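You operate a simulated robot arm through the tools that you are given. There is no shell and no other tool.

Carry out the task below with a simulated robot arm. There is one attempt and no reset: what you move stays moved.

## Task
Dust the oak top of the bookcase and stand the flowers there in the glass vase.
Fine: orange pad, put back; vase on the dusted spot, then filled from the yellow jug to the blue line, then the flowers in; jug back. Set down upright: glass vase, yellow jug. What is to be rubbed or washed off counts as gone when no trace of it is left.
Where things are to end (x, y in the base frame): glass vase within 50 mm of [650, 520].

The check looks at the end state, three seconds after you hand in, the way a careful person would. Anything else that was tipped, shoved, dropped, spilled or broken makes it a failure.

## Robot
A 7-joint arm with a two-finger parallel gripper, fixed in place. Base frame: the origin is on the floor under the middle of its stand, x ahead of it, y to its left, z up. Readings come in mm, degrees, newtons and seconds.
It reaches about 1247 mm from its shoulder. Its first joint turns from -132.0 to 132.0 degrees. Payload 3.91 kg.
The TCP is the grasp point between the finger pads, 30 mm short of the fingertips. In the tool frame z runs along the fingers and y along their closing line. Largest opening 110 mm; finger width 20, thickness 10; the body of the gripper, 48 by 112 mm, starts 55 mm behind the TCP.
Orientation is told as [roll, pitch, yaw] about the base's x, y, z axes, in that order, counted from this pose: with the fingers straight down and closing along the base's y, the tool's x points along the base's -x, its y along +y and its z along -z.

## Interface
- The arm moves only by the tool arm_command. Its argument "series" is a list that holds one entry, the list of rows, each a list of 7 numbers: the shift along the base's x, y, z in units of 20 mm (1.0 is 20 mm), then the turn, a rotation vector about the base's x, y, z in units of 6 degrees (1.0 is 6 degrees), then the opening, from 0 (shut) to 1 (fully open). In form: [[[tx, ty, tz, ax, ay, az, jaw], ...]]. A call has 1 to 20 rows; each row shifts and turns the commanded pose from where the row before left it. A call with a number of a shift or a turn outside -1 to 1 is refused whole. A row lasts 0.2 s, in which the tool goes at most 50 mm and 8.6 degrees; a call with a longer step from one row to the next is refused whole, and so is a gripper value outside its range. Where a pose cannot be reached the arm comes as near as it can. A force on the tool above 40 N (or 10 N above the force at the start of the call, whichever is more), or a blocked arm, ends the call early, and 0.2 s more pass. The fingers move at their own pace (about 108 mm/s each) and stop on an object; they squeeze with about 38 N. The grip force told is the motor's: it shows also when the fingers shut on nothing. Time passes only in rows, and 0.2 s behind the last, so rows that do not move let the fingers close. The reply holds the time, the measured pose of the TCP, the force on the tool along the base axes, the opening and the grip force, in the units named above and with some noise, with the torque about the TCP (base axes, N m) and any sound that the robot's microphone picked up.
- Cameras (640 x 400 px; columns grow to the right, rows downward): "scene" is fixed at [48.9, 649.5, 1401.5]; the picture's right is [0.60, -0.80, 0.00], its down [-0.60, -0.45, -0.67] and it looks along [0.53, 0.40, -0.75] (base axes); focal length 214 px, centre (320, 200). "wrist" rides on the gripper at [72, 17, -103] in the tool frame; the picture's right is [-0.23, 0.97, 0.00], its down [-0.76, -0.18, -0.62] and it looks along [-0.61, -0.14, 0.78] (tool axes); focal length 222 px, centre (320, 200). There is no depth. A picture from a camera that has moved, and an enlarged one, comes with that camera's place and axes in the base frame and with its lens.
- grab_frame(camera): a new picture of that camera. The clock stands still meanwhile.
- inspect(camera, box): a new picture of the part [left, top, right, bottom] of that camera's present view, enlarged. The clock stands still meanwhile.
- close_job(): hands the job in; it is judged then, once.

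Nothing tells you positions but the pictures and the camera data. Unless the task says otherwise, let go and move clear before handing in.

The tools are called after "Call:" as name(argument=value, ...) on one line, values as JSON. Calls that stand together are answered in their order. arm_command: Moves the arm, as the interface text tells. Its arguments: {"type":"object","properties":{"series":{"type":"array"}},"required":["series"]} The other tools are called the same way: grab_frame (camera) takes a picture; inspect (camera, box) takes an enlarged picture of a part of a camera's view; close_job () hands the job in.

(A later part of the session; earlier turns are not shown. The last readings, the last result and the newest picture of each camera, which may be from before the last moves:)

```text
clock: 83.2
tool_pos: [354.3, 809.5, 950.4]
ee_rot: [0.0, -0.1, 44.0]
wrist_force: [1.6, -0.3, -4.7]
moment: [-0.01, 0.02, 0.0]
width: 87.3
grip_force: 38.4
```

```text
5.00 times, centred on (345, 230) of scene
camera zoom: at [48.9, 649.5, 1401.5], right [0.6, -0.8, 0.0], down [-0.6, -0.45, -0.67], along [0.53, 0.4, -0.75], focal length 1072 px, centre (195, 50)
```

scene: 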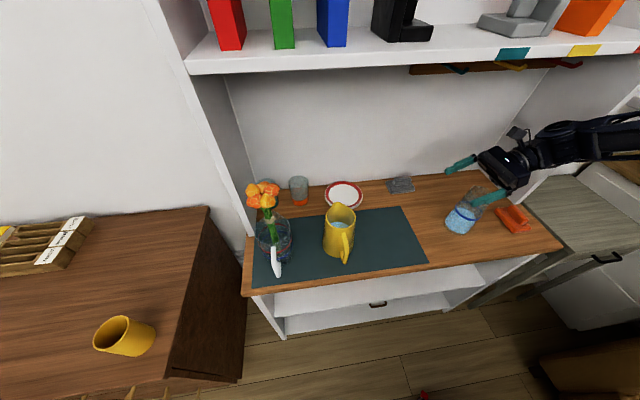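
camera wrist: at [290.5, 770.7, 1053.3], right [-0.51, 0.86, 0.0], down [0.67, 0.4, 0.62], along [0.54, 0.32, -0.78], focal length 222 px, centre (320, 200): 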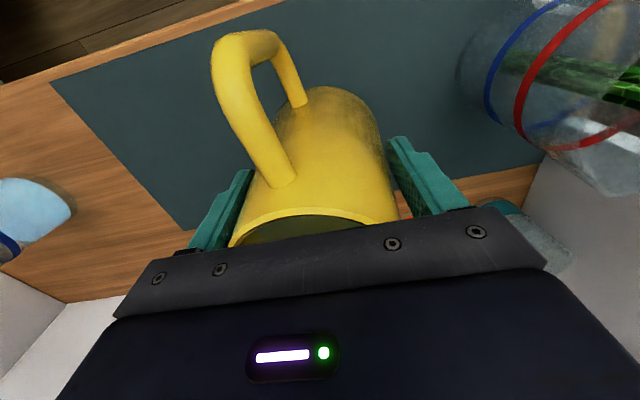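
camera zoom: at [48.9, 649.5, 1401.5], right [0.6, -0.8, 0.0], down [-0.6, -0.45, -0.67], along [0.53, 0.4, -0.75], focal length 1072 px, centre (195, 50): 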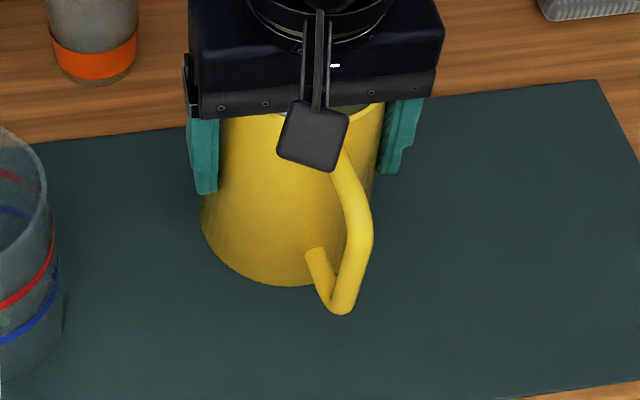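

The scene view shows the jug pivoted about 20° (spout down) about the finger axis — this body grip acts as a hinge, so it is unsuitable for pouring. I'll set it gently back down and regrip the wall near the rim with one finger inside, which cannot pivot.

Call:
arm_command(series=[[[0, 0, -0.2, 0, 0, 0, 0.6], [0, 0, -0.3, 0, 0, 0, 0.6], [0, 0, -0.4, 0, 0, 0, 0.6], [0, 0, -0.4, 0, 0, 0, 0.6], [0, 0, -0.3, 0, 0, 0, 0.6], [0, 0, -0.2, 0, 0, 0, 0.6], [0, 0, -0.1, 0, 0, 0, 0.6], [0, 0, 0, 0, 0, 0, 0.6]]])

Call:
inspect(camera="scene", box=[310, 190, 380, 270])

```text
clock: 85.0
tool_pos: [355.6, 809.4, 912.7]
ee_rot: [0.1, -0.1, 43.9]
wrist_force: [-0.5, 0.6, -5.6]
moment: [-0.04, 0.03, 0.03]
width: 87.1
grip_force: 37.8
```

```text
5.00 times, centred on (345, 230) of scene
camera zoom: at [48.9, 649.5, 1401.5], right [0.6, -0.8, 0.0], down [-0.6, -0.45, -0.67], along [0.53, 0.4, -0.75], focal length 1072 px, centre (195, 50)
```

zoom: 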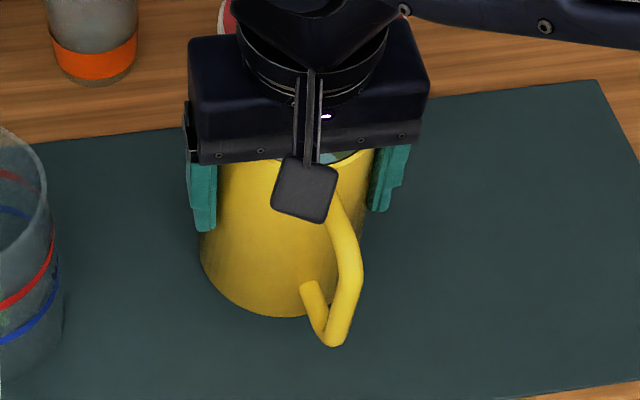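

Still hanging. Continuing down in small steps while watching the force.

Call:
arm_command(series=[[[0, 0, -0.1, 0, 0, 0, 0.6], [0, 0, -0.1, 0, 0, 0, 0.6], [0, 0, -0.1, 0, 0, 0, 0.6], [0, 0, 0, 0, 0, 0, 0.6]]])

Call:
arm_command(series=[[[0, 0, -0.1, 0, 0, 0, 0.6], [0, 0, -0.1, 0, 0, 0, 0.6], [0, 0, 0, 0, 0, 0, 0.6]]])

Call:
inspect(camera="scene", box=[310, 190, 380, 270])

```text
clock: 86.0
tool_pos: [355.6, 810.6, 907.3]
ee_rot: [0.1, -0.1, 44.1]
wrist_force: [-0.1, -0.1, -6.5]
moment: [0.01, 0.04, -0.01]
width: 87.5
grip_force: 37.3
```

```text
clock: 86.8
tool_pos: [356.3, 809.8, 903.3]
ee_rot: [0.0, -0.1, 44.0]
wrist_force: [0.2, -0.9, -5.4]
moment: [-0.02, 0.04, -0.01]
width: 87.4
grip_force: 38.3
```

```text
5.00 times, centred on (345, 230) of scene
camera zoom: at [48.9, 649.5, 1401.5], right [0.6, -0.8, 0.0], down [-0.6, -0.45, -0.67], along [0.53, 0.4, -0.75], focal length 1072 px, centre (195, 50)
```

zoom: 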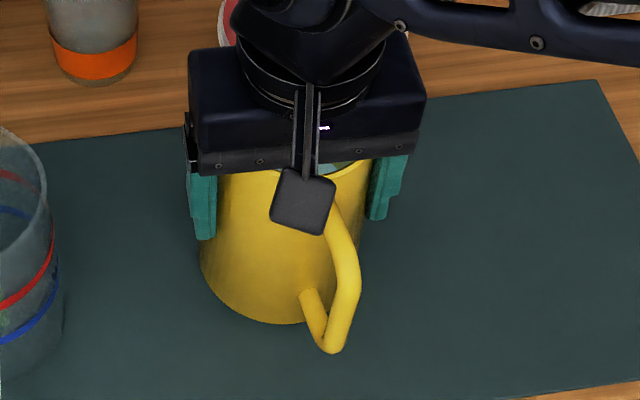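

Call:
arm_command(series=[[[0, 0, -0.1, 0, 0, 0, 0.6], [0, 0, -0.1, 0, 0, 0, 0.6], [0, 0, 0, 0, 0, 0, 0.6]]])

Call:
arm_command(series=[[[0, 0, -0.1, 0, 0, 0, 0.6], [0, 0, 0, 0, 0, 0, 0.6]]])

Call:
inspect(camera="scene", box=[310, 190, 380, 270])

```text
clock: 87.6
tool_pos: [356.0, 810.8, 899.3]
ee_rot: [0.0, -0.1, 44.0]
wrist_force: [-0.6, -2.9, 4.6]
moment: [-0.48, -0.22, -0.08]
width: 87.1
grip_force: 37.7
```

```text
clock: 88.2
tool_pos: [354.1, 810.5, 898.0]
ee_rot: [0.1, 0.0, 44.2]
wrist_force: [-9.5, 0.8, 15.2]
moment: [-0.56, 0.2, -0.26]
width: 87.2
grip_force: 38.1
```

```text
5.00 times, centred on (345, 230) of scene
camera zoom: at [48.9, 649.5, 1401.5], right [0.6, -0.8, 0.0], down [-0.6, -0.45, -0.67], along [0.53, 0.4, -0.75], focal length 1072 px, centre (195, 50)
```

zoom: 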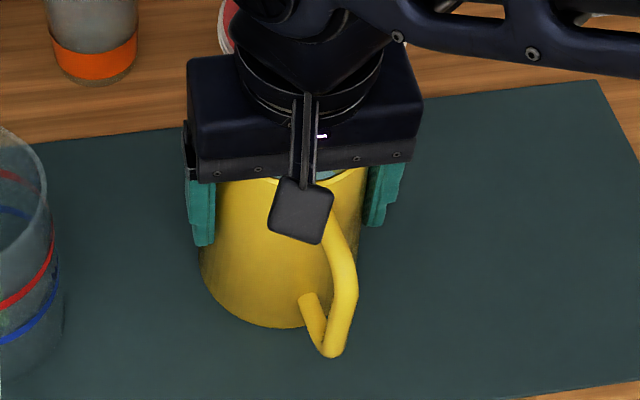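

Contact now (+15 N). Checking the jug's attitude before opening.

Call:
grab_frame(camera="wrist")

Call:
inspect(camera="scene", box=[320, 215, 370, 265])

```text
taken
camera wrist: at [289.8, 771.4, 1001.2], right [-0.51, 0.86, 0.0], down [0.67, 0.4, 0.62], along [0.54, 0.32, -0.78], focal length 222 px, centre (320, 200)
```

wrist: 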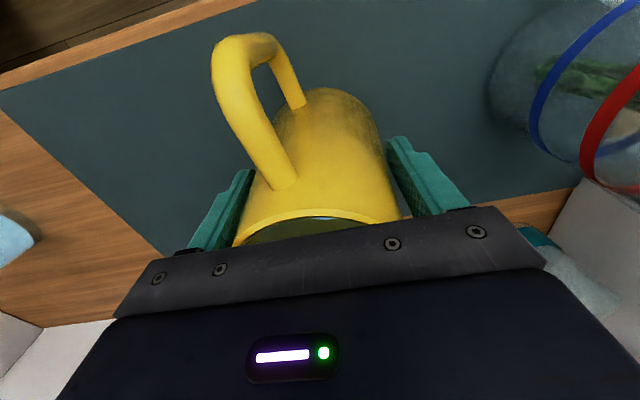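

```text
8.00 times, centred on (345, 240) of scene
camera zoom: at [48.9, 649.5, 1401.5], right [0.6, -0.8, 0.0], down [-0.6, -0.45, -0.67], along [0.53, 0.4, -0.75], focal length 1716 px, centre (120, -120)
```

zoom: 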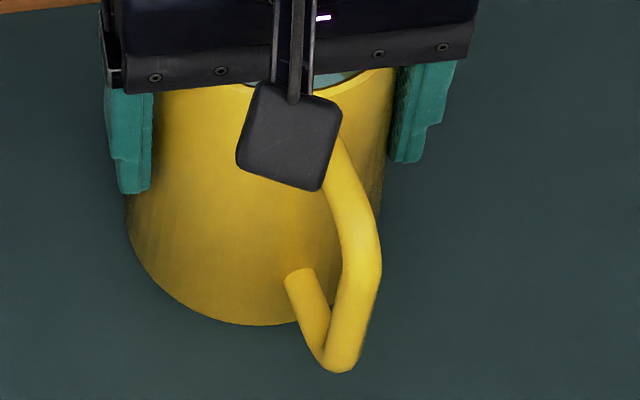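

The jug leans only about 5° in the grip and the hold resisted the contact torque without shifting, so the grip is actually firm. I'll lift again and check that its attitude stays fixed.

Call:
arm_command(series=[[[0, 0, 0.2, 0, 0, 0, 0.6], [0, 0, 0.4, 0, 0, 0, 0.6], [0, 0, 0.6, 0, 0, 0, 0.6], [0, 0, 0.6, 0, 0, 0, 0.6], [0, 0, 0.6, 0, 0, 0, 0.6], [0, 0, 0.6, 0, 0, 0, 0.6], [0, 0, 0.6, 0, 0, 0, 0.6], [0, 0, 0.6, 0, 0, 0, 0.6], [0, 0, 0.4, 0, 0, 0, 0.6], [0, 0, 0.2, 0, 0, 0, 0.6], [0, 0, 0, 0, 0, 0, 0.6]]])

Call:
grab_frame(camera="wrist")

Call:
inspect(camera="scene", box=[300, 140, 400, 270])

```text
clock: 90.6
tool_pos: [354.8, 811.6, 993.2]
ee_rot: [0.1, 0.0, 44.0]
wrist_force: [0.2, 0.7, -4.9]
moment: [-0.03, 0.02, 0.0]
width: 87.2
grip_force: 38.4
```

```text
taken
camera wrist: at [289.5, 771.2, 1096.4], right [-0.51, 0.86, 0.0], down [0.67, 0.4, 0.62], along [0.54, 0.32, -0.78], focal length 222 px, centre (320, 200)
```

wrist: 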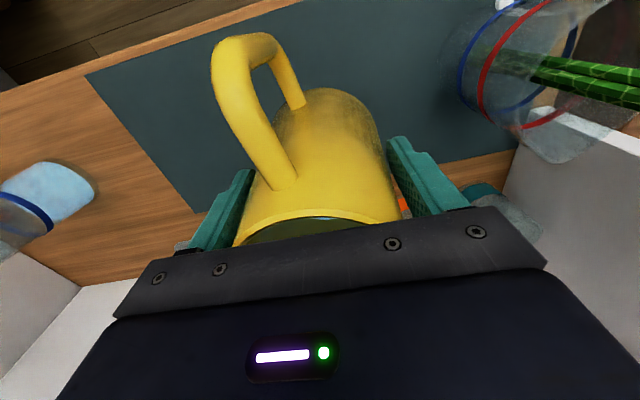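

```text
3.08 times, centred on (350, 205) of scene
camera zoom: at [48.9, 649.5, 1401.5], right [0.6, -0.8, 0.0], down [-0.6, -0.45, -0.67], along [0.53, 0.4, -0.75], focal length 660 px, centre (228, 185)
```

zoom: 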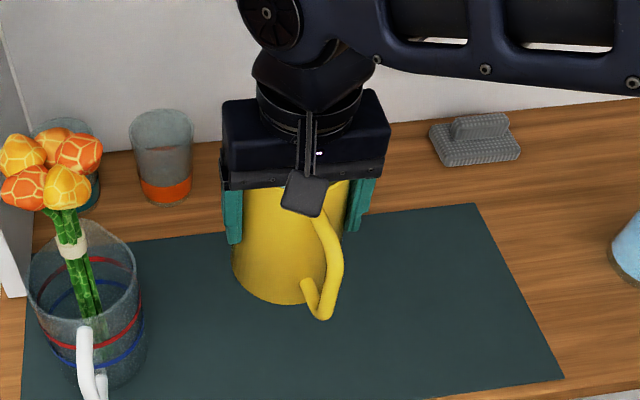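

The jug's attitude in the grip is unchanged, so the hold is firm. Carrying it smoothly to a pre-pour spot left of the vase, turning the spout to the right.

Call:
arm_command(series=[[[0.164, -0.141, 0.021, 0, 0, -0.253, 0.6], [0.328, -0.282, 0.043, 0, 0, -0.506, 0.6], [0.492, -0.423, 0.064, 0, 0, -0.759, 0.6], [0.547, -0.47, 0.071, 0, 0, -0.843, 0.6], [0.547, -0.47, 0.071, 0, 0, -0.843, 0.6], [0.547, -0.47, 0.071, 0, 0, -0.843, 0.6], [0.547, -0.47, 0.071, 0, 0, -0.843, 0.6], [0.547, -0.47, 0.071, 0, 0, -0.843, 0.6], [0.547, -0.47, 0.071, 0, 0, -0.843, 0.6], [0.547, -0.47, 0.071, 0, 0, -0.843, 0.6], [0.547, -0.47, 0.071, 0, 0, -0.843, 0.6], [0.547, -0.47, 0.071, 0, 0, -0.843, 0.6], [0.547, -0.47, 0.071, 0, 0, -0.843, 0.6], [0.547, -0.47, 0.071, 0, 0, -0.843, 0.6], [0.547, -0.47, 0.071, 0, 0, -0.843, 0.6], [0.547, -0.47, 0.071, 0, 0, -0.843, 0.6], [0.547, -0.47, 0.071, 0, 0, -0.843, 0.6], [0.492, -0.423, 0.064, 0, 0, -0.759, 0.6], [0.328, -0.282, 0.043, 0, 0, -0.506, 0.6], [0.164, -0.141, 0.021, 0, 0, -0.253, 0.6]]])

Call:
grab_frame(camera="wrist")

Call:
inspect(camera="scene", box=[360, 110, 540, 260])

```text
clock: 94.8
tool_pos: [547.6, 643.0, 1017.6]
ee_rot: [-0.2, 0.0, -45.1]
wrist_force: [-0.9, 0.0, -5.8]
moment: [0.04, 0.03, 0.01]
width: 87.1
grip_force: 37.8
```

```text
taken
camera wrist: at [508.0, 706.4, 1120.7], right [0.85, 0.53, 0.0], down [0.41, -0.66, 0.62], along [0.33, -0.53, -0.78], focal length 222 px, centre (320, 200)
```

wrist: 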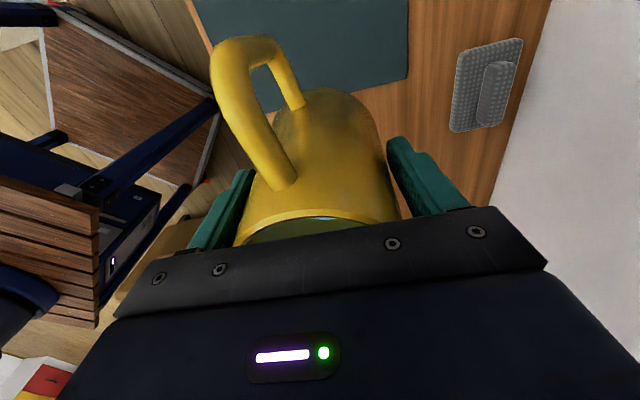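

```text
2.67 times, centred on (450, 185) of scene
camera zoom: at [48.9, 649.5, 1401.5], right [0.6, -0.8, 0.0], down [-0.6, -0.45, -0.67], along [0.53, 0.4, -0.75], focal length 572 px, centre (-27, 240)
```

zoom: 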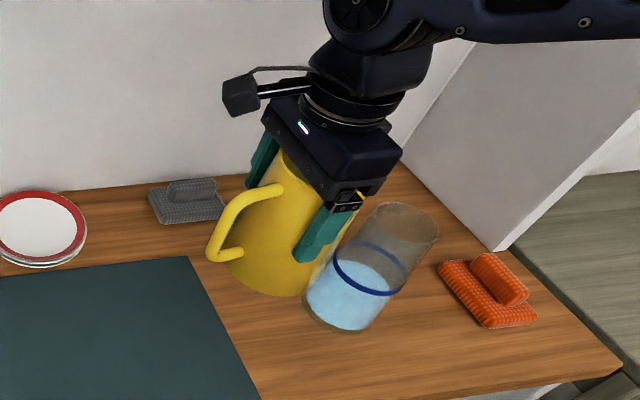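

Jug is steady, spout to the right. Tilting to 35° in place (below the pouring threshold).

Call:
arm_command(series=[[[0, 0, 0, 0.35, 0.35, 0, 0.6], [0, 0, 0, 0.55, 0.55, 0, 0.6], [0, 0, 0, 0.6, 0.6, 0, 0.6], [0, 0, 0, 0.6, 0.6, 0, 0.6], [0, 0, 0, 0.6, 0.6, 0, 0.6], [0, 0, 0, 0.6, 0.6, 0, 0.6], [0, 0, 0, 0.5, 0.5, 0, 0.6], [0, 0, 0, 0.325, 0.325, 0, 0.6], [0, 0, 0, 0, 0, 0, 0.6]]])

Call:
inspect(camera="scene", box=[360, 110, 540, 260])

Call:
grab_frame(camera="wrist")

```text
clock: 96.8
tool_pos: [546.7, 644.5, 1016.2]
ee_rot: [-0.1, 34.9, -45.0]
wrist_force: [0.3, -0.1, -5.4]
moment: [-0.05, -0.07, 0.02]
width: 86.5
grip_force: 38.0
```

```text
2.67 times, centred on (450, 185) of scene
camera zoom: at [48.9, 649.5, 1401.5], right [0.6, -0.8, 0.0], down [-0.6, -0.45, -0.67], along [0.53, 0.4, -0.75], focal length 572 px, centre (-27, 240)
```

zoom: 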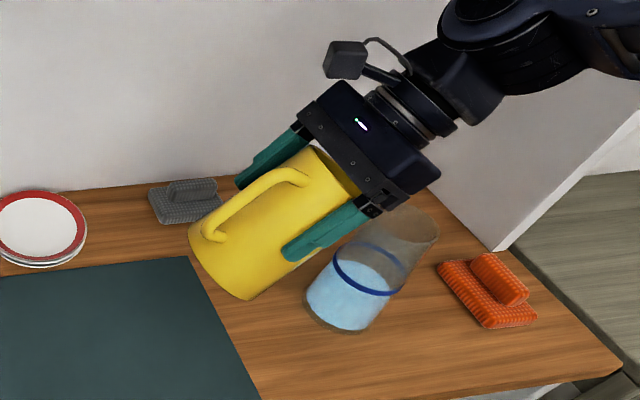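

```text
taken
camera wrist: at [558.3, 656.0, 1143.3], right [0.82, 0.56, -0.13], down [0.57, -0.82, 0.07], along [-0.07, -0.14, -0.99], focal length 222 px, centre (320, 200)
```

wrist: 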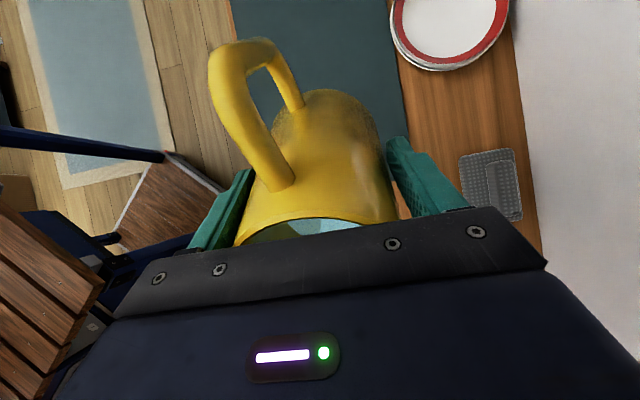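

Jug followed the tilt exactly. Moving the spout over the vase mouth, then lowering to just above its rim.

Call:
arm_command(series=[[[0.2, -0.19, 0, 0, 0, 0, 0.6], [0.45, -0.43, 0, 0, 0, 0, 0.6], [0.5, -0.475, 0, 0, 0, 0, 0.6], [0.5, -0.475, 0, 0, 0, 0, 0.6], [0.5, -0.475, 0, 0, 0, 0, 0.6], [0.43, -0.4, 0, 0, 0, 0, 0.6], [0.2, -0.19, 0, 0, 0, 0, 0.6], [0, 0, -0.3, 0, 0, 0, 0.6], [0, 0, -0.5, 0, 0, 0, 0.6], [0, 0, -0.4, 0, 0, 0, 0.6], [0, 0, 0, 0, 0, 0, 0.6]]])

Call:
inspect(camera="scene", box=[400, 130, 520, 250])

```text
clock: 99.2
tool_pos: [603.4, 591.9, 994.7]
ee_rot: [-0.2, 35.0, -45.0]
wrist_force: [-0.8, -0.4, -5.1]
moment: [-0.08, -0.09, 0.02]
width: 86.4
grip_force: 38.2
```

```text
3.33 times, centred on (460, 190) of scene
camera zoom: at [48.9, 649.5, 1401.5], right [0.6, -0.8, 0.0], down [-0.6, -0.45, -0.67], along [0.53, 0.4, -0.75], focal length 715 px, centre (-147, 233)
```

zoom: 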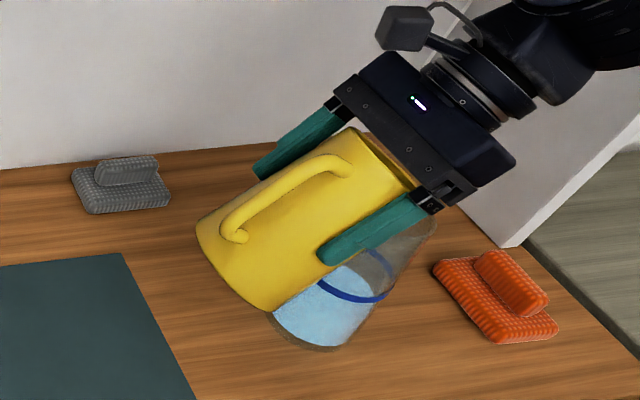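

The geometric model matches the picture: spout tip is about above the vase centre. Tilting 10° further to 45° with compensation, then checking for flow.

Call:
arm_command(series=[[[0.013, -0.013, -0.035, 0.295, 0.295, 0, 0.6], [0.013, -0.013, -0.035, 0.295, 0.295, 0, 0.6], [0.013, -0.013, -0.035, 0.295, 0.295, 0, 0.6], [0.013, -0.013, -0.035, 0.295, 0.295, 0, 0.6], [0, 0, 0, 0, 0, 0, 0.6]]])

Call:
inspect(camera="scene", box=[410, 150, 510, 240])

Call:
grab_frame(camera="wrist")

```text
clock: 100.4
tool_pos: [604.2, 590.3, 991.8]
ee_rot: [-0.1, 44.9, -45.0]
wrist_force: [0.9, 0.6, -5.6]
moment: [-0.06, -0.09, 0.02]
width: 86.4
grip_force: 38.2
```

```text
4.44 times, centred on (460, 195) of scene
camera zoom: at [48.9, 649.5, 1401.5], right [0.6, -0.8, 0.0], down [-0.6, -0.45, -0.67], along [0.53, 0.4, -0.75], focal length 953 px, centre (-302, 222)
```

zoom: 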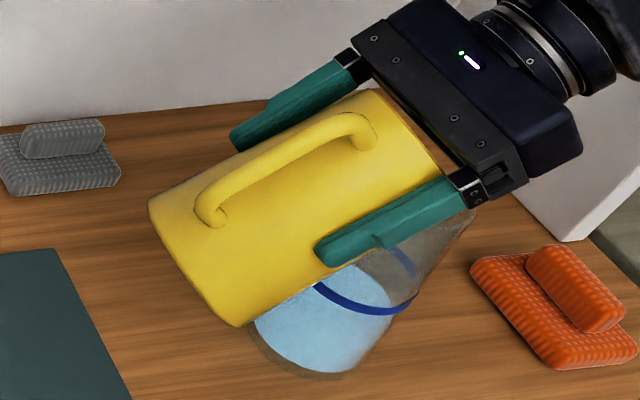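

```text
taken
camera wrist: at [631.0, 586.3, 1115.7], right [0.8, 0.58, -0.16], down [0.57, -0.82, -0.1], along [-0.19, -0.01, -0.98], focal length 222 px, centre (320, 200)
```

wrist: 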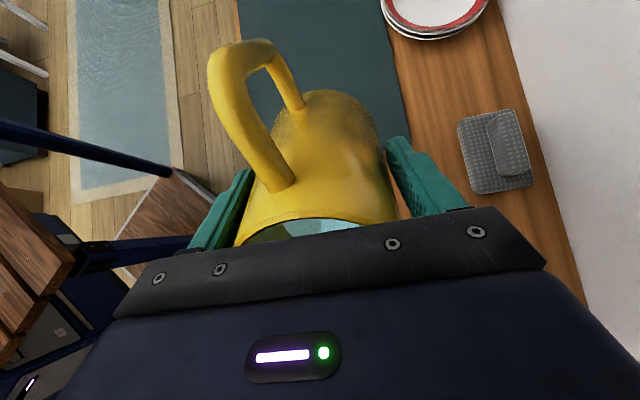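

No flow yet at 45°. Stepping on by 3° at a time, watching the visible part of the vase.

Call:
arm_command(series=[[[0.02, -0.02, 0.1, 0.177, 0.177, 0, 0.6], [0.02, -0.02, 0.1, 0.177, 0.177, 0, 0.6], [0, 0, 0, 0, 0, 0, 0.6]]])

Call:
inspect(camera="scene", box=[440, 180, 500, 240])

```text
clock: 101.2
tool_pos: [604.7, 588.8, 995.2]
ee_rot: [-0.2, 47.9, -45.1]
wrist_force: [0.0, 0.0, -4.5]
moment: [-0.05, -0.12, -0.01]
width: 86.4
grip_force: 38.4
```

```text
6.67 times, centred on (470, 210) of scene
camera zoom: at [48.9, 649.5, 1401.5], right [0.6, -0.8, 0.0], down [-0.6, -0.45, -0.67], along [0.53, 0.4, -0.75], focal length 1430 px, centre (-680, 133)
```

zoom: 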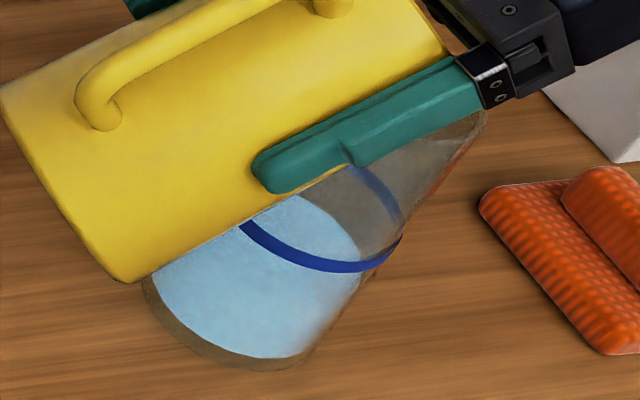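

Call:
arm_command(series=[[[0.025, -0.025, 0.1, 0.177, 0.177, 0, 0.6], [0.025, -0.025, 0.1, 0.177, 0.177, 0, 0.6], [0, 0, 0, 0, 0, 0, 0.6], [0, 0, 0, 0, 0, 0, 0.6]]])

Call:
inspect(camera="scene", box=[440, 180, 500, 240])

```text
clock: 102.2
tool_pos: [605.1, 587.0, 1000.0]
ee_rot: [0.0, 51.0, -45.0]
wrist_force: [-1.0, 0.1, -5.6]
moment: [-0.1, -0.12, -0.01]
width: 86.4
grip_force: 38.1
```

```text
6.67 times, centred on (470, 210) of scene
camera zoom: at [48.9, 649.5, 1401.5], right [0.6, -0.8, 0.0], down [-0.6, -0.45, -0.67], along [0.53, 0.4, -0.75], focal length 1430 px, centre (-680, 133)
```

zoom: 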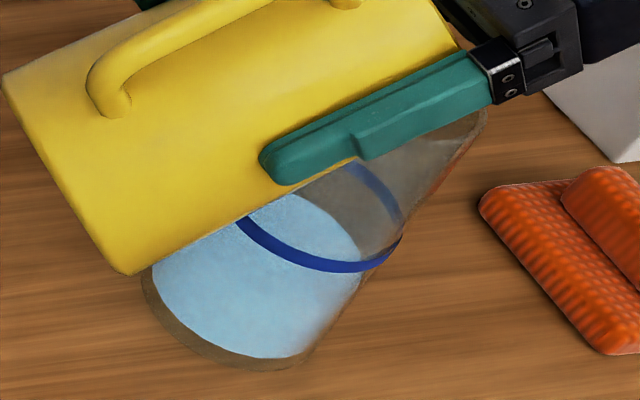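

Call:
arm_command(series=[[[0.025, -0.025, 0.1, 0.177, 0.177, 0, 0.6], [0.025, -0.025, 0.1, 0.177, 0.177, 0, 0.6], [0, 0, 0, 0, 0, 0, 0.6], [0, 0, 0, 0, 0, 0, 0.6]]])

Call:
inspect(camera="scene", box=[440, 180, 500, 240])

```text
clock: 103.2
tool_pos: [607.9, 587.5, 1002.4]
ee_rot: [-0.1, 54.0, -45.0]
wrist_force: [-0.1, 0.1, -6.3]
moment: [-0.1, -0.12, -0.02]
width: 86.3
grip_force: 38.0
```

```text
6.67 times, centred on (470, 210) of scene
camera zoom: at [48.9, 649.5, 1401.5], right [0.6, -0.8, 0.0], down [-0.6, -0.45, -0.67], along [0.53, 0.4, -0.75], focal length 1430 px, centre (-680, 133)
```

zoom: 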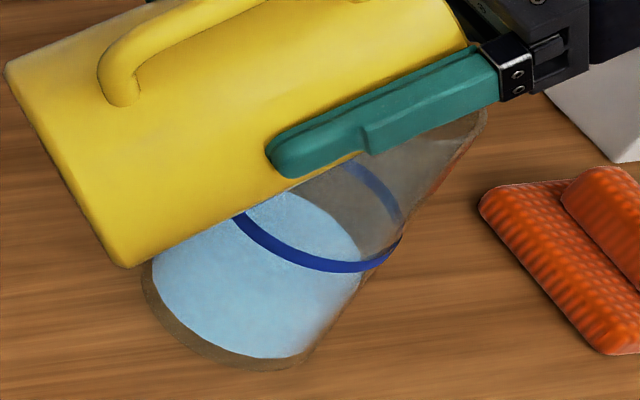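

Call:
arm_command(series=[[[0.03, -0.03, 0.1, 0.177, 0.177, 0, 0.6], [0.03, -0.03, 0.1, 0.177, 0.177, 0, 0.6], [0, 0, 0, 0, 0, 0, 0.6], [0, 0, 0, 0, 0, 0, 0.6]]])

Call:
inspect(camera="scene", box=[440, 180, 500, 240])

Call:
inspect(camera="wrist", box=[220, 160, 420, 260])

```text
clock: 104.2
tool_pos: [608.1, 586.6, 1007.1]
ee_rot: [-0.1, 56.9, -45.0]
wrist_force: [-1.1, 0.7, -5.6]
moment: [-0.1, -0.1, 0.01]
width: 86.2
grip_force: 37.9
```

```text
6.67 times, centred on (470, 210) of scene
camera zoom: at [48.9, 649.5, 1401.5], right [0.6, -0.8, 0.0], down [-0.6, -0.45, -0.67], along [0.53, 0.4, -0.75], focal length 1430 px, centre (-680, 133)
```

zoom: 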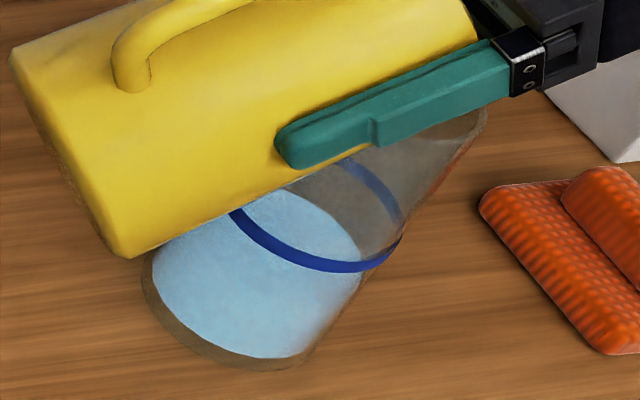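

```text
3.20 times, centred on (320, 210) of wrist
camera zoom: at [652.8, 564.9, 1124.0], right [0.78, 0.6, -0.19], down [0.54, -0.79, -0.3], along [-0.33, 0.13, -0.94], focal length 711 px, centre (320, 168)
```

zoom: 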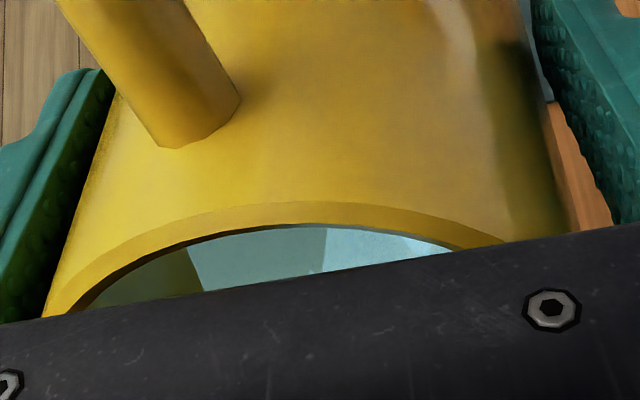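

Call:
arm_command(series=[[[0.042, -0.042, 0.12, 0.236, 0.236, 0, 0.6], [0, 0, 0, 0, 0, 0, 0.6], [0, 0, 0, 0, 0, 0, 0.6]]])

Call:
inspect(camera="scene", box=[440, 180, 500, 240])

```text
clock: 105.0
tool_pos: [609.2, 585.7, 1008.6]
ee_rot: [-0.1, 58.9, -45.0]
wrist_force: [-0.7, -0.2, -5.8]
moment: [-0.08, -0.12, 0.0]
width: 86.1
grip_force: 38.3
```

```text
6.67 times, centred on (470, 210) of scene
camera zoom: at [48.9, 649.5, 1401.5], right [0.6, -0.8, 0.0], down [-0.6, -0.45, -0.67], along [0.53, 0.4, -0.75], focal length 1430 px, centre (-680, 133)
```

zoom: 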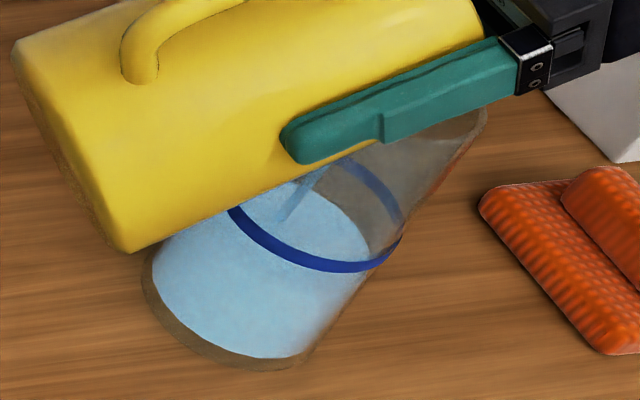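

A thin stream is falling into the vase now. I'll hold this tilt in short bursts and check the level.

Call:
arm_command(series=[[[0, 0, 0, 0, 0, 0, 0.6]]])

Call:
inspect(camera="scene", box=[440, 180, 500, 240])

```text
clock: 105.4
tool_pos: [609.6, 585.2, 1010.5]
ee_rot: [-0.1, 59.0, -45.1]
wrist_force: [-0.2, 0.0, -5.9]
moment: [-0.12, -0.16, 0.0]
width: 86.1
grip_force: 38.1
```

```text
6.67 times, centred on (470, 210) of scene
camera zoom: at [48.9, 649.5, 1401.5], right [0.6, -0.8, 0.0], down [-0.6, -0.45, -0.67], along [0.53, 0.4, -0.75], focal length 1430 px, centre (-680, 133)
```

zoom: 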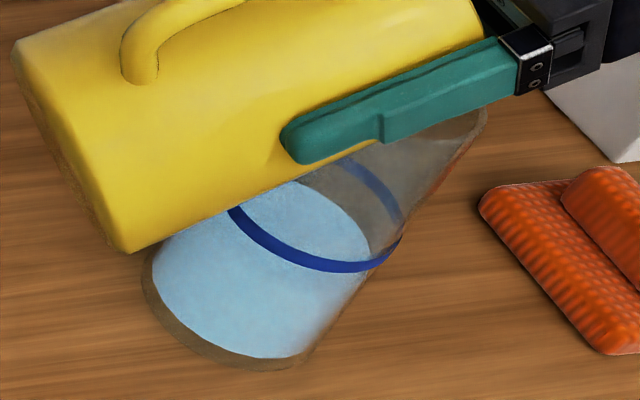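

Flow stopped by itself at this tilt; level is up slightly. Another 2°.

Call:
arm_command(series=[[[0.042, -0.042, 0.12, 0.236, 0.236, 0, 0.6], [0, 0, 0, 0, 0, 0, 0.6], [0, 0, 0, 0, 0, 0, 0.6], [0, 0, 0, 0, 0, 0, 0.6], [0, 0, 0, 0, 0, 0, 0.6]]])

Call:
inspect(camera="scene", box=[440, 180, 500, 240])

```text
clock: 106.6
tool_pos: [610.4, 584.5, 1011.6]
ee_rot: [-0.2, 60.9, -45.0]
wrist_force: [0.2, 0.4, -5.0]
moment: [-0.09, -0.1, -0.02]
width: 86.3
grip_force: 37.7
```

```text
6.67 times, centred on (470, 210) of scene
camera zoom: at [48.9, 649.5, 1401.5], right [0.6, -0.8, 0.0], down [-0.6, -0.45, -0.67], along [0.53, 0.4, -0.75], focal length 1430 px, centre (-680, 133)
```

zoom: 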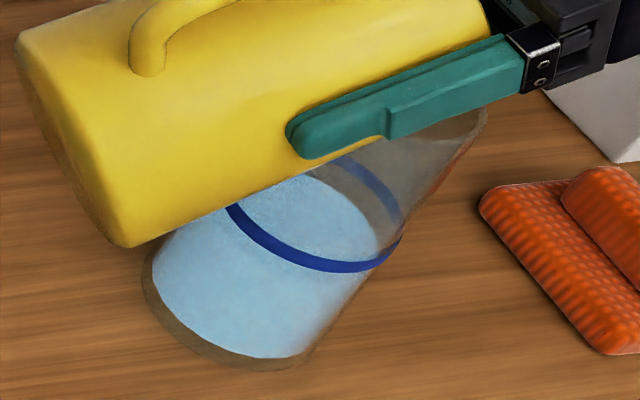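

Controlled rise. Another 2°.

Call:
arm_command(series=[[[0.042, -0.042, 0.12, 0.236, 0.236, 0, 0.6], [0, 0, 0, 0, 0, 0, 0.6], [0, 0, 0, 0, 0, 0, 0.6], [0, 0, 0, 0, 0, 0, 0.6], [0, 0, 0, 0, 0, 0, 0.6]]])

Call:
inspect(camera="scene", box=[440, 180, 500, 240])

```text
clock: 107.8
tool_pos: [611.0, 583.7, 1013.2]
ee_rot: [0.0, 62.9, -45.2]
wrist_force: [-0.4, 0.6, -4.7]
moment: [-0.11, -0.14, 0.02]
width: 86.1
grip_force: 38.6
```

```text
6.67 times, centred on (470, 210) of scene
camera zoom: at [48.9, 649.5, 1401.5], right [0.6, -0.8, 0.0], down [-0.6, -0.45, -0.67], along [0.53, 0.4, -0.75], focal length 1430 px, centre (-680, 133)
```

zoom: 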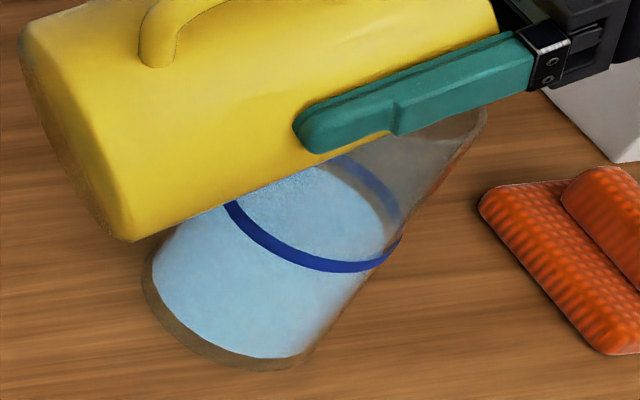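

Getting close to the ring. Zooming tighter on the level.

Call:
inspect(camera="scene", box=[455, 195, 485, 220])

```text
16.00 times, centred on (470, 208) of scene
camera zoom: at [48.9, 649.5, 1401.5], right [0.6, -0.8, 0.0], down [-0.6, -0.45, -0.67], along [0.53, 0.4, -0.75], focal length 3432 px, centre (-2080, 80)
```

zoom: 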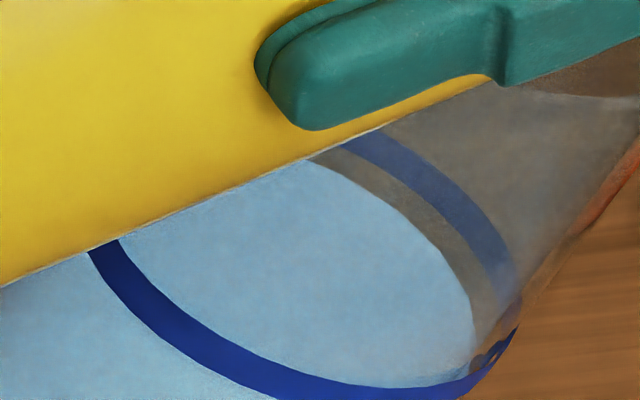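

Measured: ring at z≈879.5, water at ≈872–874, so about 6–8 mm to go. Another 1.5°.

Call:
arm_command(series=[[[0.032, -0.032, 0.09, 0.177, 0.177, 0, 0.6], [0, 0, 0, 0, 0, 0, 0.6], [0, 0, 0, 0, 0, 0, 0.6], [0, 0, 0, 0, 0, 0, 0.6], [0, 0, 0, 0, 0, 0, 0.6]]])

Call:
inspect(camera="scene", box=[455, 195, 485, 220])

```text
clock: 109.0
tool_pos: [611.8, 582.9, 1015.7]
ee_rot: [-0.1, 64.2, -45.2]
wrist_force: [-0.5, -0.6, -4.0]
moment: [-0.07, -0.13, -0.04]
width: 86.3
grip_force: 37.5
```

```text
16.00 times, centred on (470, 208) of scene
camera zoom: at [48.9, 649.5, 1401.5], right [0.6, -0.8, 0.0], down [-0.6, -0.45, -0.67], along [0.53, 0.4, -0.75], focal length 3432 px, centre (-2080, 80)
```

zoom: 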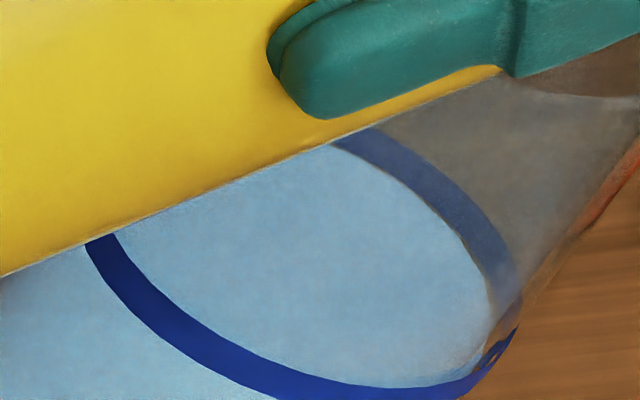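

The water edge now just meets the lower edge of the ring (about 2–3 mm below its centre). Checking that flow has stopped.

Call:
arm_command(series=[[[0, 0, 0, 0, 0, 0, 0.6]]])

Call:
inspect(camera="scene", box=[455, 195, 485, 220])

```text
clock: 109.4
tool_pos: [612.0, 582.8, 1014.9]
ee_rot: [-0.1, 64.3, -45.1]
wrist_force: [0.0, 0.3, -4.4]
moment: [-0.09, -0.12, 0.03]
width: 86.4
grip_force: 38.5
```

```text
16.00 times, centred on (470, 208) of scene
camera zoom: at [48.9, 649.5, 1401.5], right [0.6, -0.8, 0.0], down [-0.6, -0.45, -0.67], along [0.53, 0.4, -0.75], focal length 3432 px, centre (-2080, 80)
```

zoom: 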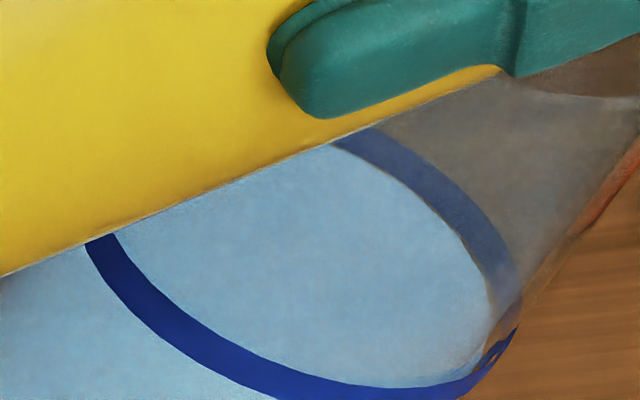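

Stable. A last small nudge of about 0.4°.

Call:
arm_command(series=[[[0.009, -0.009, 0.025, 0.05, 0.05, 0, 0.6], [0, 0, 0, 0, 0, 0, 0.6], [0, 0, 0, 0, 0, 0, 0.6], [0, 0, 0, 0, 0, 0, 0.6]]])

Call:
inspect(camera="scene", box=[455, 195, 485, 220])

```text
clock: 110.4
tool_pos: [613.0, 582.2, 1015.9]
ee_rot: [-0.1, 64.9, -45.0]
wrist_force: [-0.1, -0.4, -5.2]
moment: [-0.11, -0.12, 0.0]
width: 86.1
grip_force: 37.5
```

```text
16.00 times, centred on (470, 208) of scene
camera zoom: at [48.9, 649.5, 1401.5], right [0.6, -0.8, 0.0], down [-0.6, -0.45, -0.67], along [0.53, 0.4, -0.75], focal length 3432 px, centre (-2080, 80)
```

zoom: 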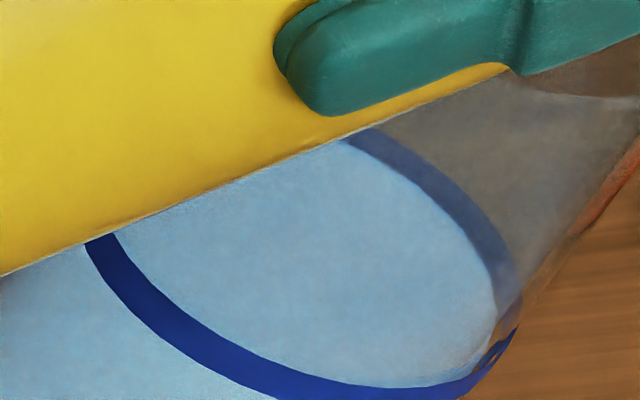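

The water edge now lies within the ring band. Tilting the jug back upright over the vase.

Call:
arm_command(series=[[[0, 0, 0.1, -0.45, -0.45, 0, 0.6], [0, 0, 0.1, -0.589, -0.589, 0, 0.6], [0, 0, 0.1, -0.589, -0.589, 0, 0.6], [0, 0, 0.1, -0.589, -0.589, 0, 0.6], [0, 0, 0.1, -0.589, -0.589, 0, 0.6], [0, 0, 0.1, -0.45, -0.45, 0, 0.6], [0, 0, 0, 0, 0, 0, 0.6], [0, 0, 0, 0, 0, 0, 0.6]]])

Call:
inspect(camera="scene", box=[400, 130, 520, 250])

```text
clock: 112.2
tool_pos: [611.5, 582.1, 1028.2]
ee_rot: [-0.1, 37.2, -44.9]
wrist_force: [0.8, -0.7, -3.8]
moment: [0.0, -0.05, 0.05]
width: 86.1
grip_force: 37.5
```

```text
3.33 times, centred on (460, 190) of scene
camera zoom: at [48.9, 649.5, 1401.5], right [0.6, -0.8, 0.0], down [-0.6, -0.45, -0.67], along [0.53, 0.4, -0.75], focal length 715 px, centre (-147, 233)
```

zoom: 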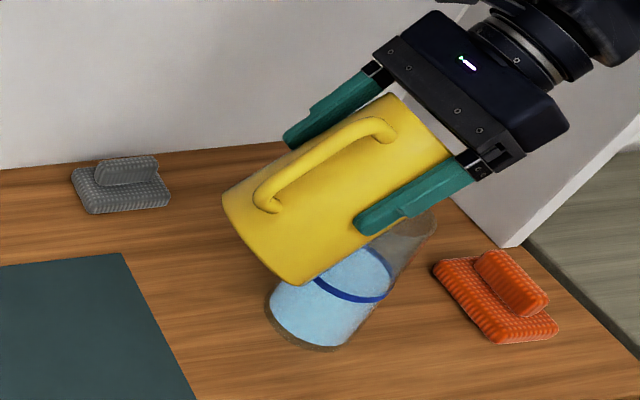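

Moving the jug away to the left to see the vase level unobstructed.

Call:
arm_command(series=[[[-0.2, 0.2, 0.2, 0, 0, 0, 0.6], [-0.45, 0.45, 0.1, 0, 0, 0, 0.6], [-0.6, 0.6, 0, 0, 0, 0, 0.6], [-0.6, 0.6, 0, 0, 0, 0, 0.6], [-0.6, 0.6, 0, 0, 0, 0, 0.6], [-0.6, 0.6, 0, 0, 0, 0, 0.6], [-0.6, 0.6, 0, 0, 0, 0, 0.6], [-0.4, 0.4, 0, 0, 0, 0, 0.6], [-0.2, 0.2, 0, 0, 0, 0, 0.6]]])

Call:
inspect(camera="scene", box=[440, 180, 500, 240])

Call:
grab_frame(camera="scene")

```text
clock: 114.2
tool_pos: [526.9, 666.7, 1034.8]
ee_rot: [-0.1, 37.3, -45.0]
wrist_force: [0.1, 0.2, -5.4]
moment: [-0.02, -0.07, -0.02]
width: 85.9
grip_force: 37.9
```

```text
6.67 times, centred on (470, 210) of scene
camera zoom: at [48.9, 649.5, 1401.5], right [0.6, -0.8, 0.0], down [-0.6, -0.45, -0.67], along [0.53, 0.4, -0.75], focal length 1430 px, centre (-680, 133)
```

zoom: 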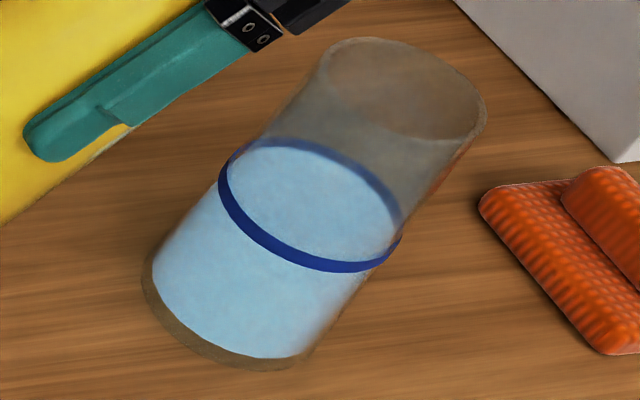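

```text
taken
```

scene: 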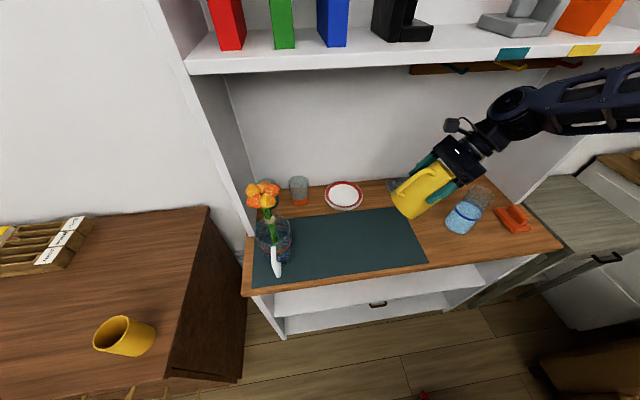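

Now the vase is fully visible; zooming on the ring for the level.

Call:
inspect(camera="scene", box=[448, 195, 484, 220])

```text
16.00 times, centred on (466, 208) of scene
camera zoom: at [48.9, 649.5, 1401.5], right [0.6, -0.8, 0.0], down [-0.6, -0.45, -0.67], along [0.53, 0.4, -0.75], focal length 3432 px, centre (-2016, 80)
```

zoom: 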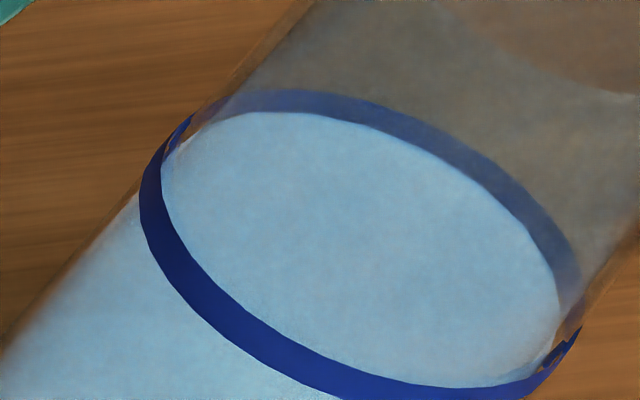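

Water sits within the blue ring (about 1 mm below its centre) — good. Now bringing the jug upright and back to its place.

Call:
arm_command(series=[[[0, 0, 0, -0.3, -0.3, 0, 0.6], [0, 0, 0, -0.55, -0.55, 0, 0.6], [0, 0, 0, -0.6, -0.6, 0, 0.6], [0, 0, 0, -0.6, -0.6, 0, 0.6], [0, 0, 0, -0.6, -0.6, 0, 0.6], [0, 0, 0, -0.6, -0.6, 0, 0.6], [0, 0, 0, -0.6, -0.6, 0, 0.6], [0, 0, 0, -0.35, -0.35, 0, 0.6], [0, 0, 0, -0.2, -0.2, 0, 0.6], [0, 0, 0, 0, 0, 0, 0.6]]])

Call:
arm_command(series=[[[-0.146, 0.122, -0.03, 0, 0, 0.253, 0.6], [-0.292, 0.243, -0.06, 0, 0, 0.506, 0.6], [-0.439, 0.365, -0.09, 0, 0, 0.759, 0.6], [-0.488, 0.406, -0.1, 0, 0, 0.843, 0.6], [-0.488, 0.406, -0.1, 0, 0, 0.843, 0.6], [-0.488, 0.406, -0.1, 0, 0, 0.843, 0.6], [-0.488, 0.406, -0.1, 0, 0, 0.843, 0.6], [-0.488, 0.406, -0.1, 0, 0, 0.843, 0.6], [-0.488, 0.406, -0.1, 0, 0, 0.843, 0.6], [-0.488, 0.406, -0.1, 0, 0, 0.843, 0.6], [-0.488, 0.406, -0.1, 0, 0, 0.843, 0.6], [-0.488, 0.406, -0.1, 0, 0, 0.843, 0.6], [-0.488, 0.406, -0.1, 0, 0, 0.843, 0.6], [-0.488, 0.406, -0.1, 0, 0, 0.843, 0.6], [-0.488, 0.406, -0.1, 0, 0, 0.843, 0.6], [-0.488, 0.406, -0.1, 0, 0, 0.843, 0.6], [-0.488, 0.406, -0.1, 0, 0, 0.843, 0.6], [-0.439, 0.365, -0.09, 0, 0, 0.759, 0.6], [-0.292, 0.243, -0.06, 0, 0, 0.506, 0.6], [-0.146, 0.122, -0.03, 0, 0, 0.253, 0.6]]])

Call:
grab_frame(camera="wrist")

Call:
inspect(camera="scene", box=[300, 140, 400, 270])

```text
clock: 116.4
tool_pos: [525.3, 667.9, 1035.1]
ee_rot: [-0.1, -0.1, -44.9]
wrist_force: [0.4, 0.1, -5.5]
moment: [0.04, 0.04, 0.01]
width: 85.8
grip_force: 38.2
```

```text
clock: 120.6
tool_pos: [353.8, 809.6, 998.2]
ee_rot: [0.0, -0.1, 44.1]
wrist_force: [0.6, 0.5, -4.8]
moment: [-0.03, 0.03, 0.01]
width: 85.9
grip_force: 37.9
```

```text
taken
camera wrist: at [289.2, 772.0, 1102.0], right [-0.51, 0.86, 0.0], down [0.67, 0.4, 0.62], along [0.54, 0.32, -0.78], focal length 222 px, centre (320, 200)
```

wrist: 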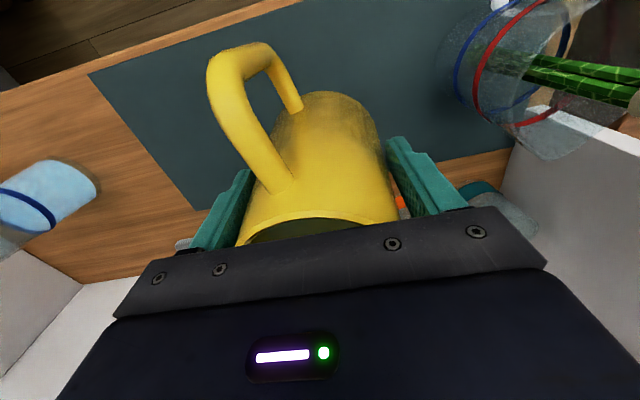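

```text
3.08 times, centred on (350, 205) of scene
camera zoom: at [48.9, 649.5, 1401.5], right [0.6, -0.8, 0.0], down [-0.6, -0.45, -0.67], along [0.53, 0.4, -0.75], focal length 660 px, centre (228, 185)
```

zoom: 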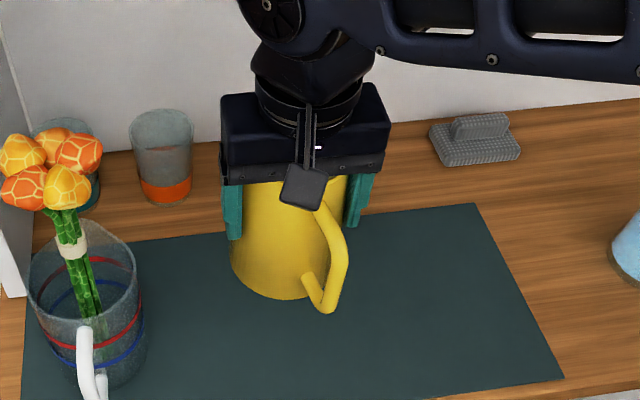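

The jug sits about 6° askew in the grip. I'll tilt the tool to bring the jug itself upright before setting it down.

Call:
arm_command(series=[[[-0.035, 0, -0.2, 0.033, -0.353, 0, 0.6], [-0.035, 0, -0.3, 0.033, -0.353, 0, 0.6], [0, 0, -0.4, 0.033, -0.353, 0, 0.6], [0, 0, -0.5, 0, 0, 0, 0.6], [0, 0, -0.5, 0, 0, 0, 0.6], [0, 0, -0.4, 0, 0, 0, 0.6], [0, 0, -0.4, 0, 0, 0, 0.6], [0, 0, -0.3, 0, 0, 0, 0.6], [0, 0, -0.2, 0, 0, 0, 0.6], [0, 0, 0, 0, 0, 0, 0.6]]])

Call:
inspect(camera="scene", box=[300, 190, 380, 280])

Call:
grab_frame(camera="wrist")

```text
clock: 122.8
tool_pos: [353.2, 811.5, 934.6]
ee_rot: [-4.0, -5.0, 44.2]
wrist_force: [-0.5, -0.9, -4.8]
moment: [-0.01, 0.04, -0.03]
width: 85.9
grip_force: 38.1
```

```text
4.44 times, centred on (340, 235) of scene
camera zoom: at [48.9, 649.5, 1401.5], right [0.6, -0.8, 0.0], down [-0.6, -0.45, -0.67], along [0.53, 0.4, -0.75], focal length 953 px, centre (231, 44)
```

zoom: 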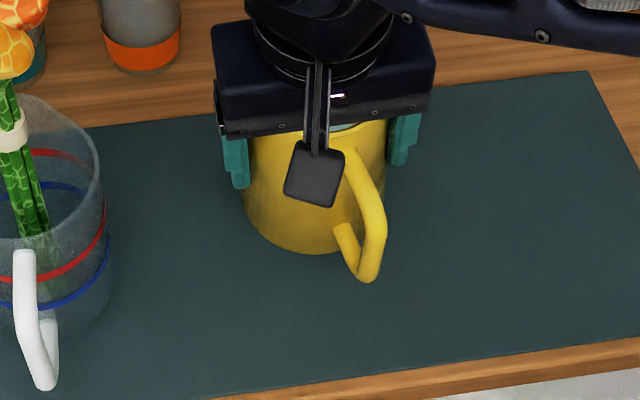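

```text
taken
camera wrist: at [277.4, 770.7, 1029.5], right [-0.51, 0.86, -0.05], down [0.6, 0.39, 0.7], along [0.62, 0.33, -0.71], focal length 222 px, centre (320, 200)
```

wrist: 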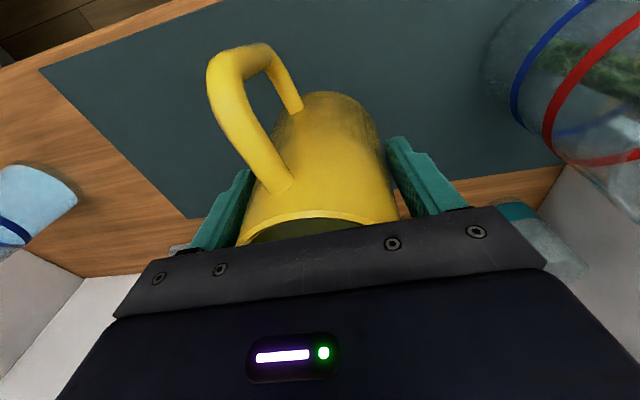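

On closer comparison the jug is mainly shifted forward and turned ~11° in the grip rather than tilted, so my tilt correction was wrong. I'll undo it, correct the yaw and offset so the jug returns to its original spot and heading.

Call:
arm_command(series=[[[0, 0, 0, -0.033, 0.353, 0, 0.6], [0, 0, 0, -0.033, 0.353, 0, 0.6], [0, 0, 0, -0.033, 0.353, 0, 0.6], [-0.05, -0.06, 0, 0, 0, -0.45, 0.6], [-0.07, -0.08, 0, 0, 0, -0.5, 0.6], [-0.07, -0.08, 0, 0, 0, -0.5, 0.6], [-0.06, -0.06, 0, 0, 0, -0.4, 0.6], [0, 0, 0, 0, 0, 0, 0.6]]])

Call:
inspect(camera="scene", box=[300, 190, 380, 280])

Call:
grab_frame(camera="wrist")

```text
clock: 124.6
tool_pos: [347.8, 804.7, 935.3]
ee_rot: [-0.1, 0.0, 32.9]
wrist_force: [0.7, -0.2, -5.0]
moment: [0.0, 0.03, 0.02]
width: 85.8
grip_force: 38.3
```

```text
4.44 times, centred on (340, 235) of scene
camera zoom: at [48.9, 649.5, 1401.5], right [0.6, -0.8, 0.0], down [-0.6, -0.45, -0.67], along [0.53, 0.4, -0.75], focal length 953 px, centre (231, 44)
```

zoom: 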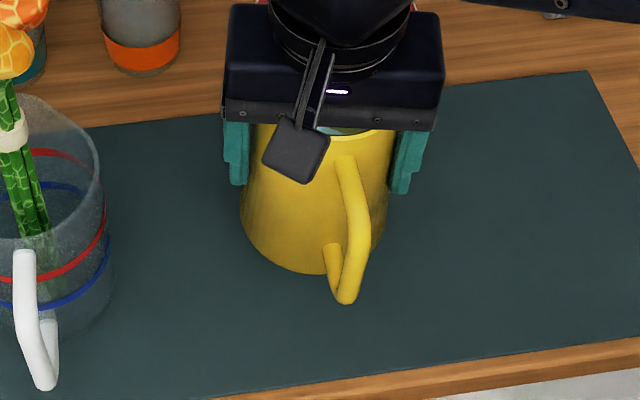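

```text
taken
camera wrist: at [276.8, 779.4, 1038.5], right [-0.34, 0.94, 0.0], down [0.73, 0.27, 0.62], along [0.59, 0.21, -0.78], focal length 222 px, centre (320, 200)
```

wrist: 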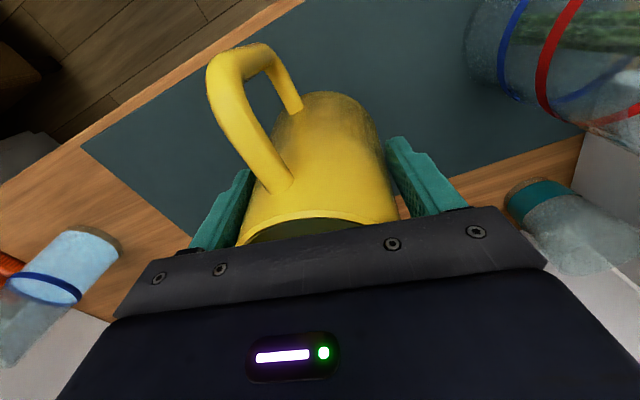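

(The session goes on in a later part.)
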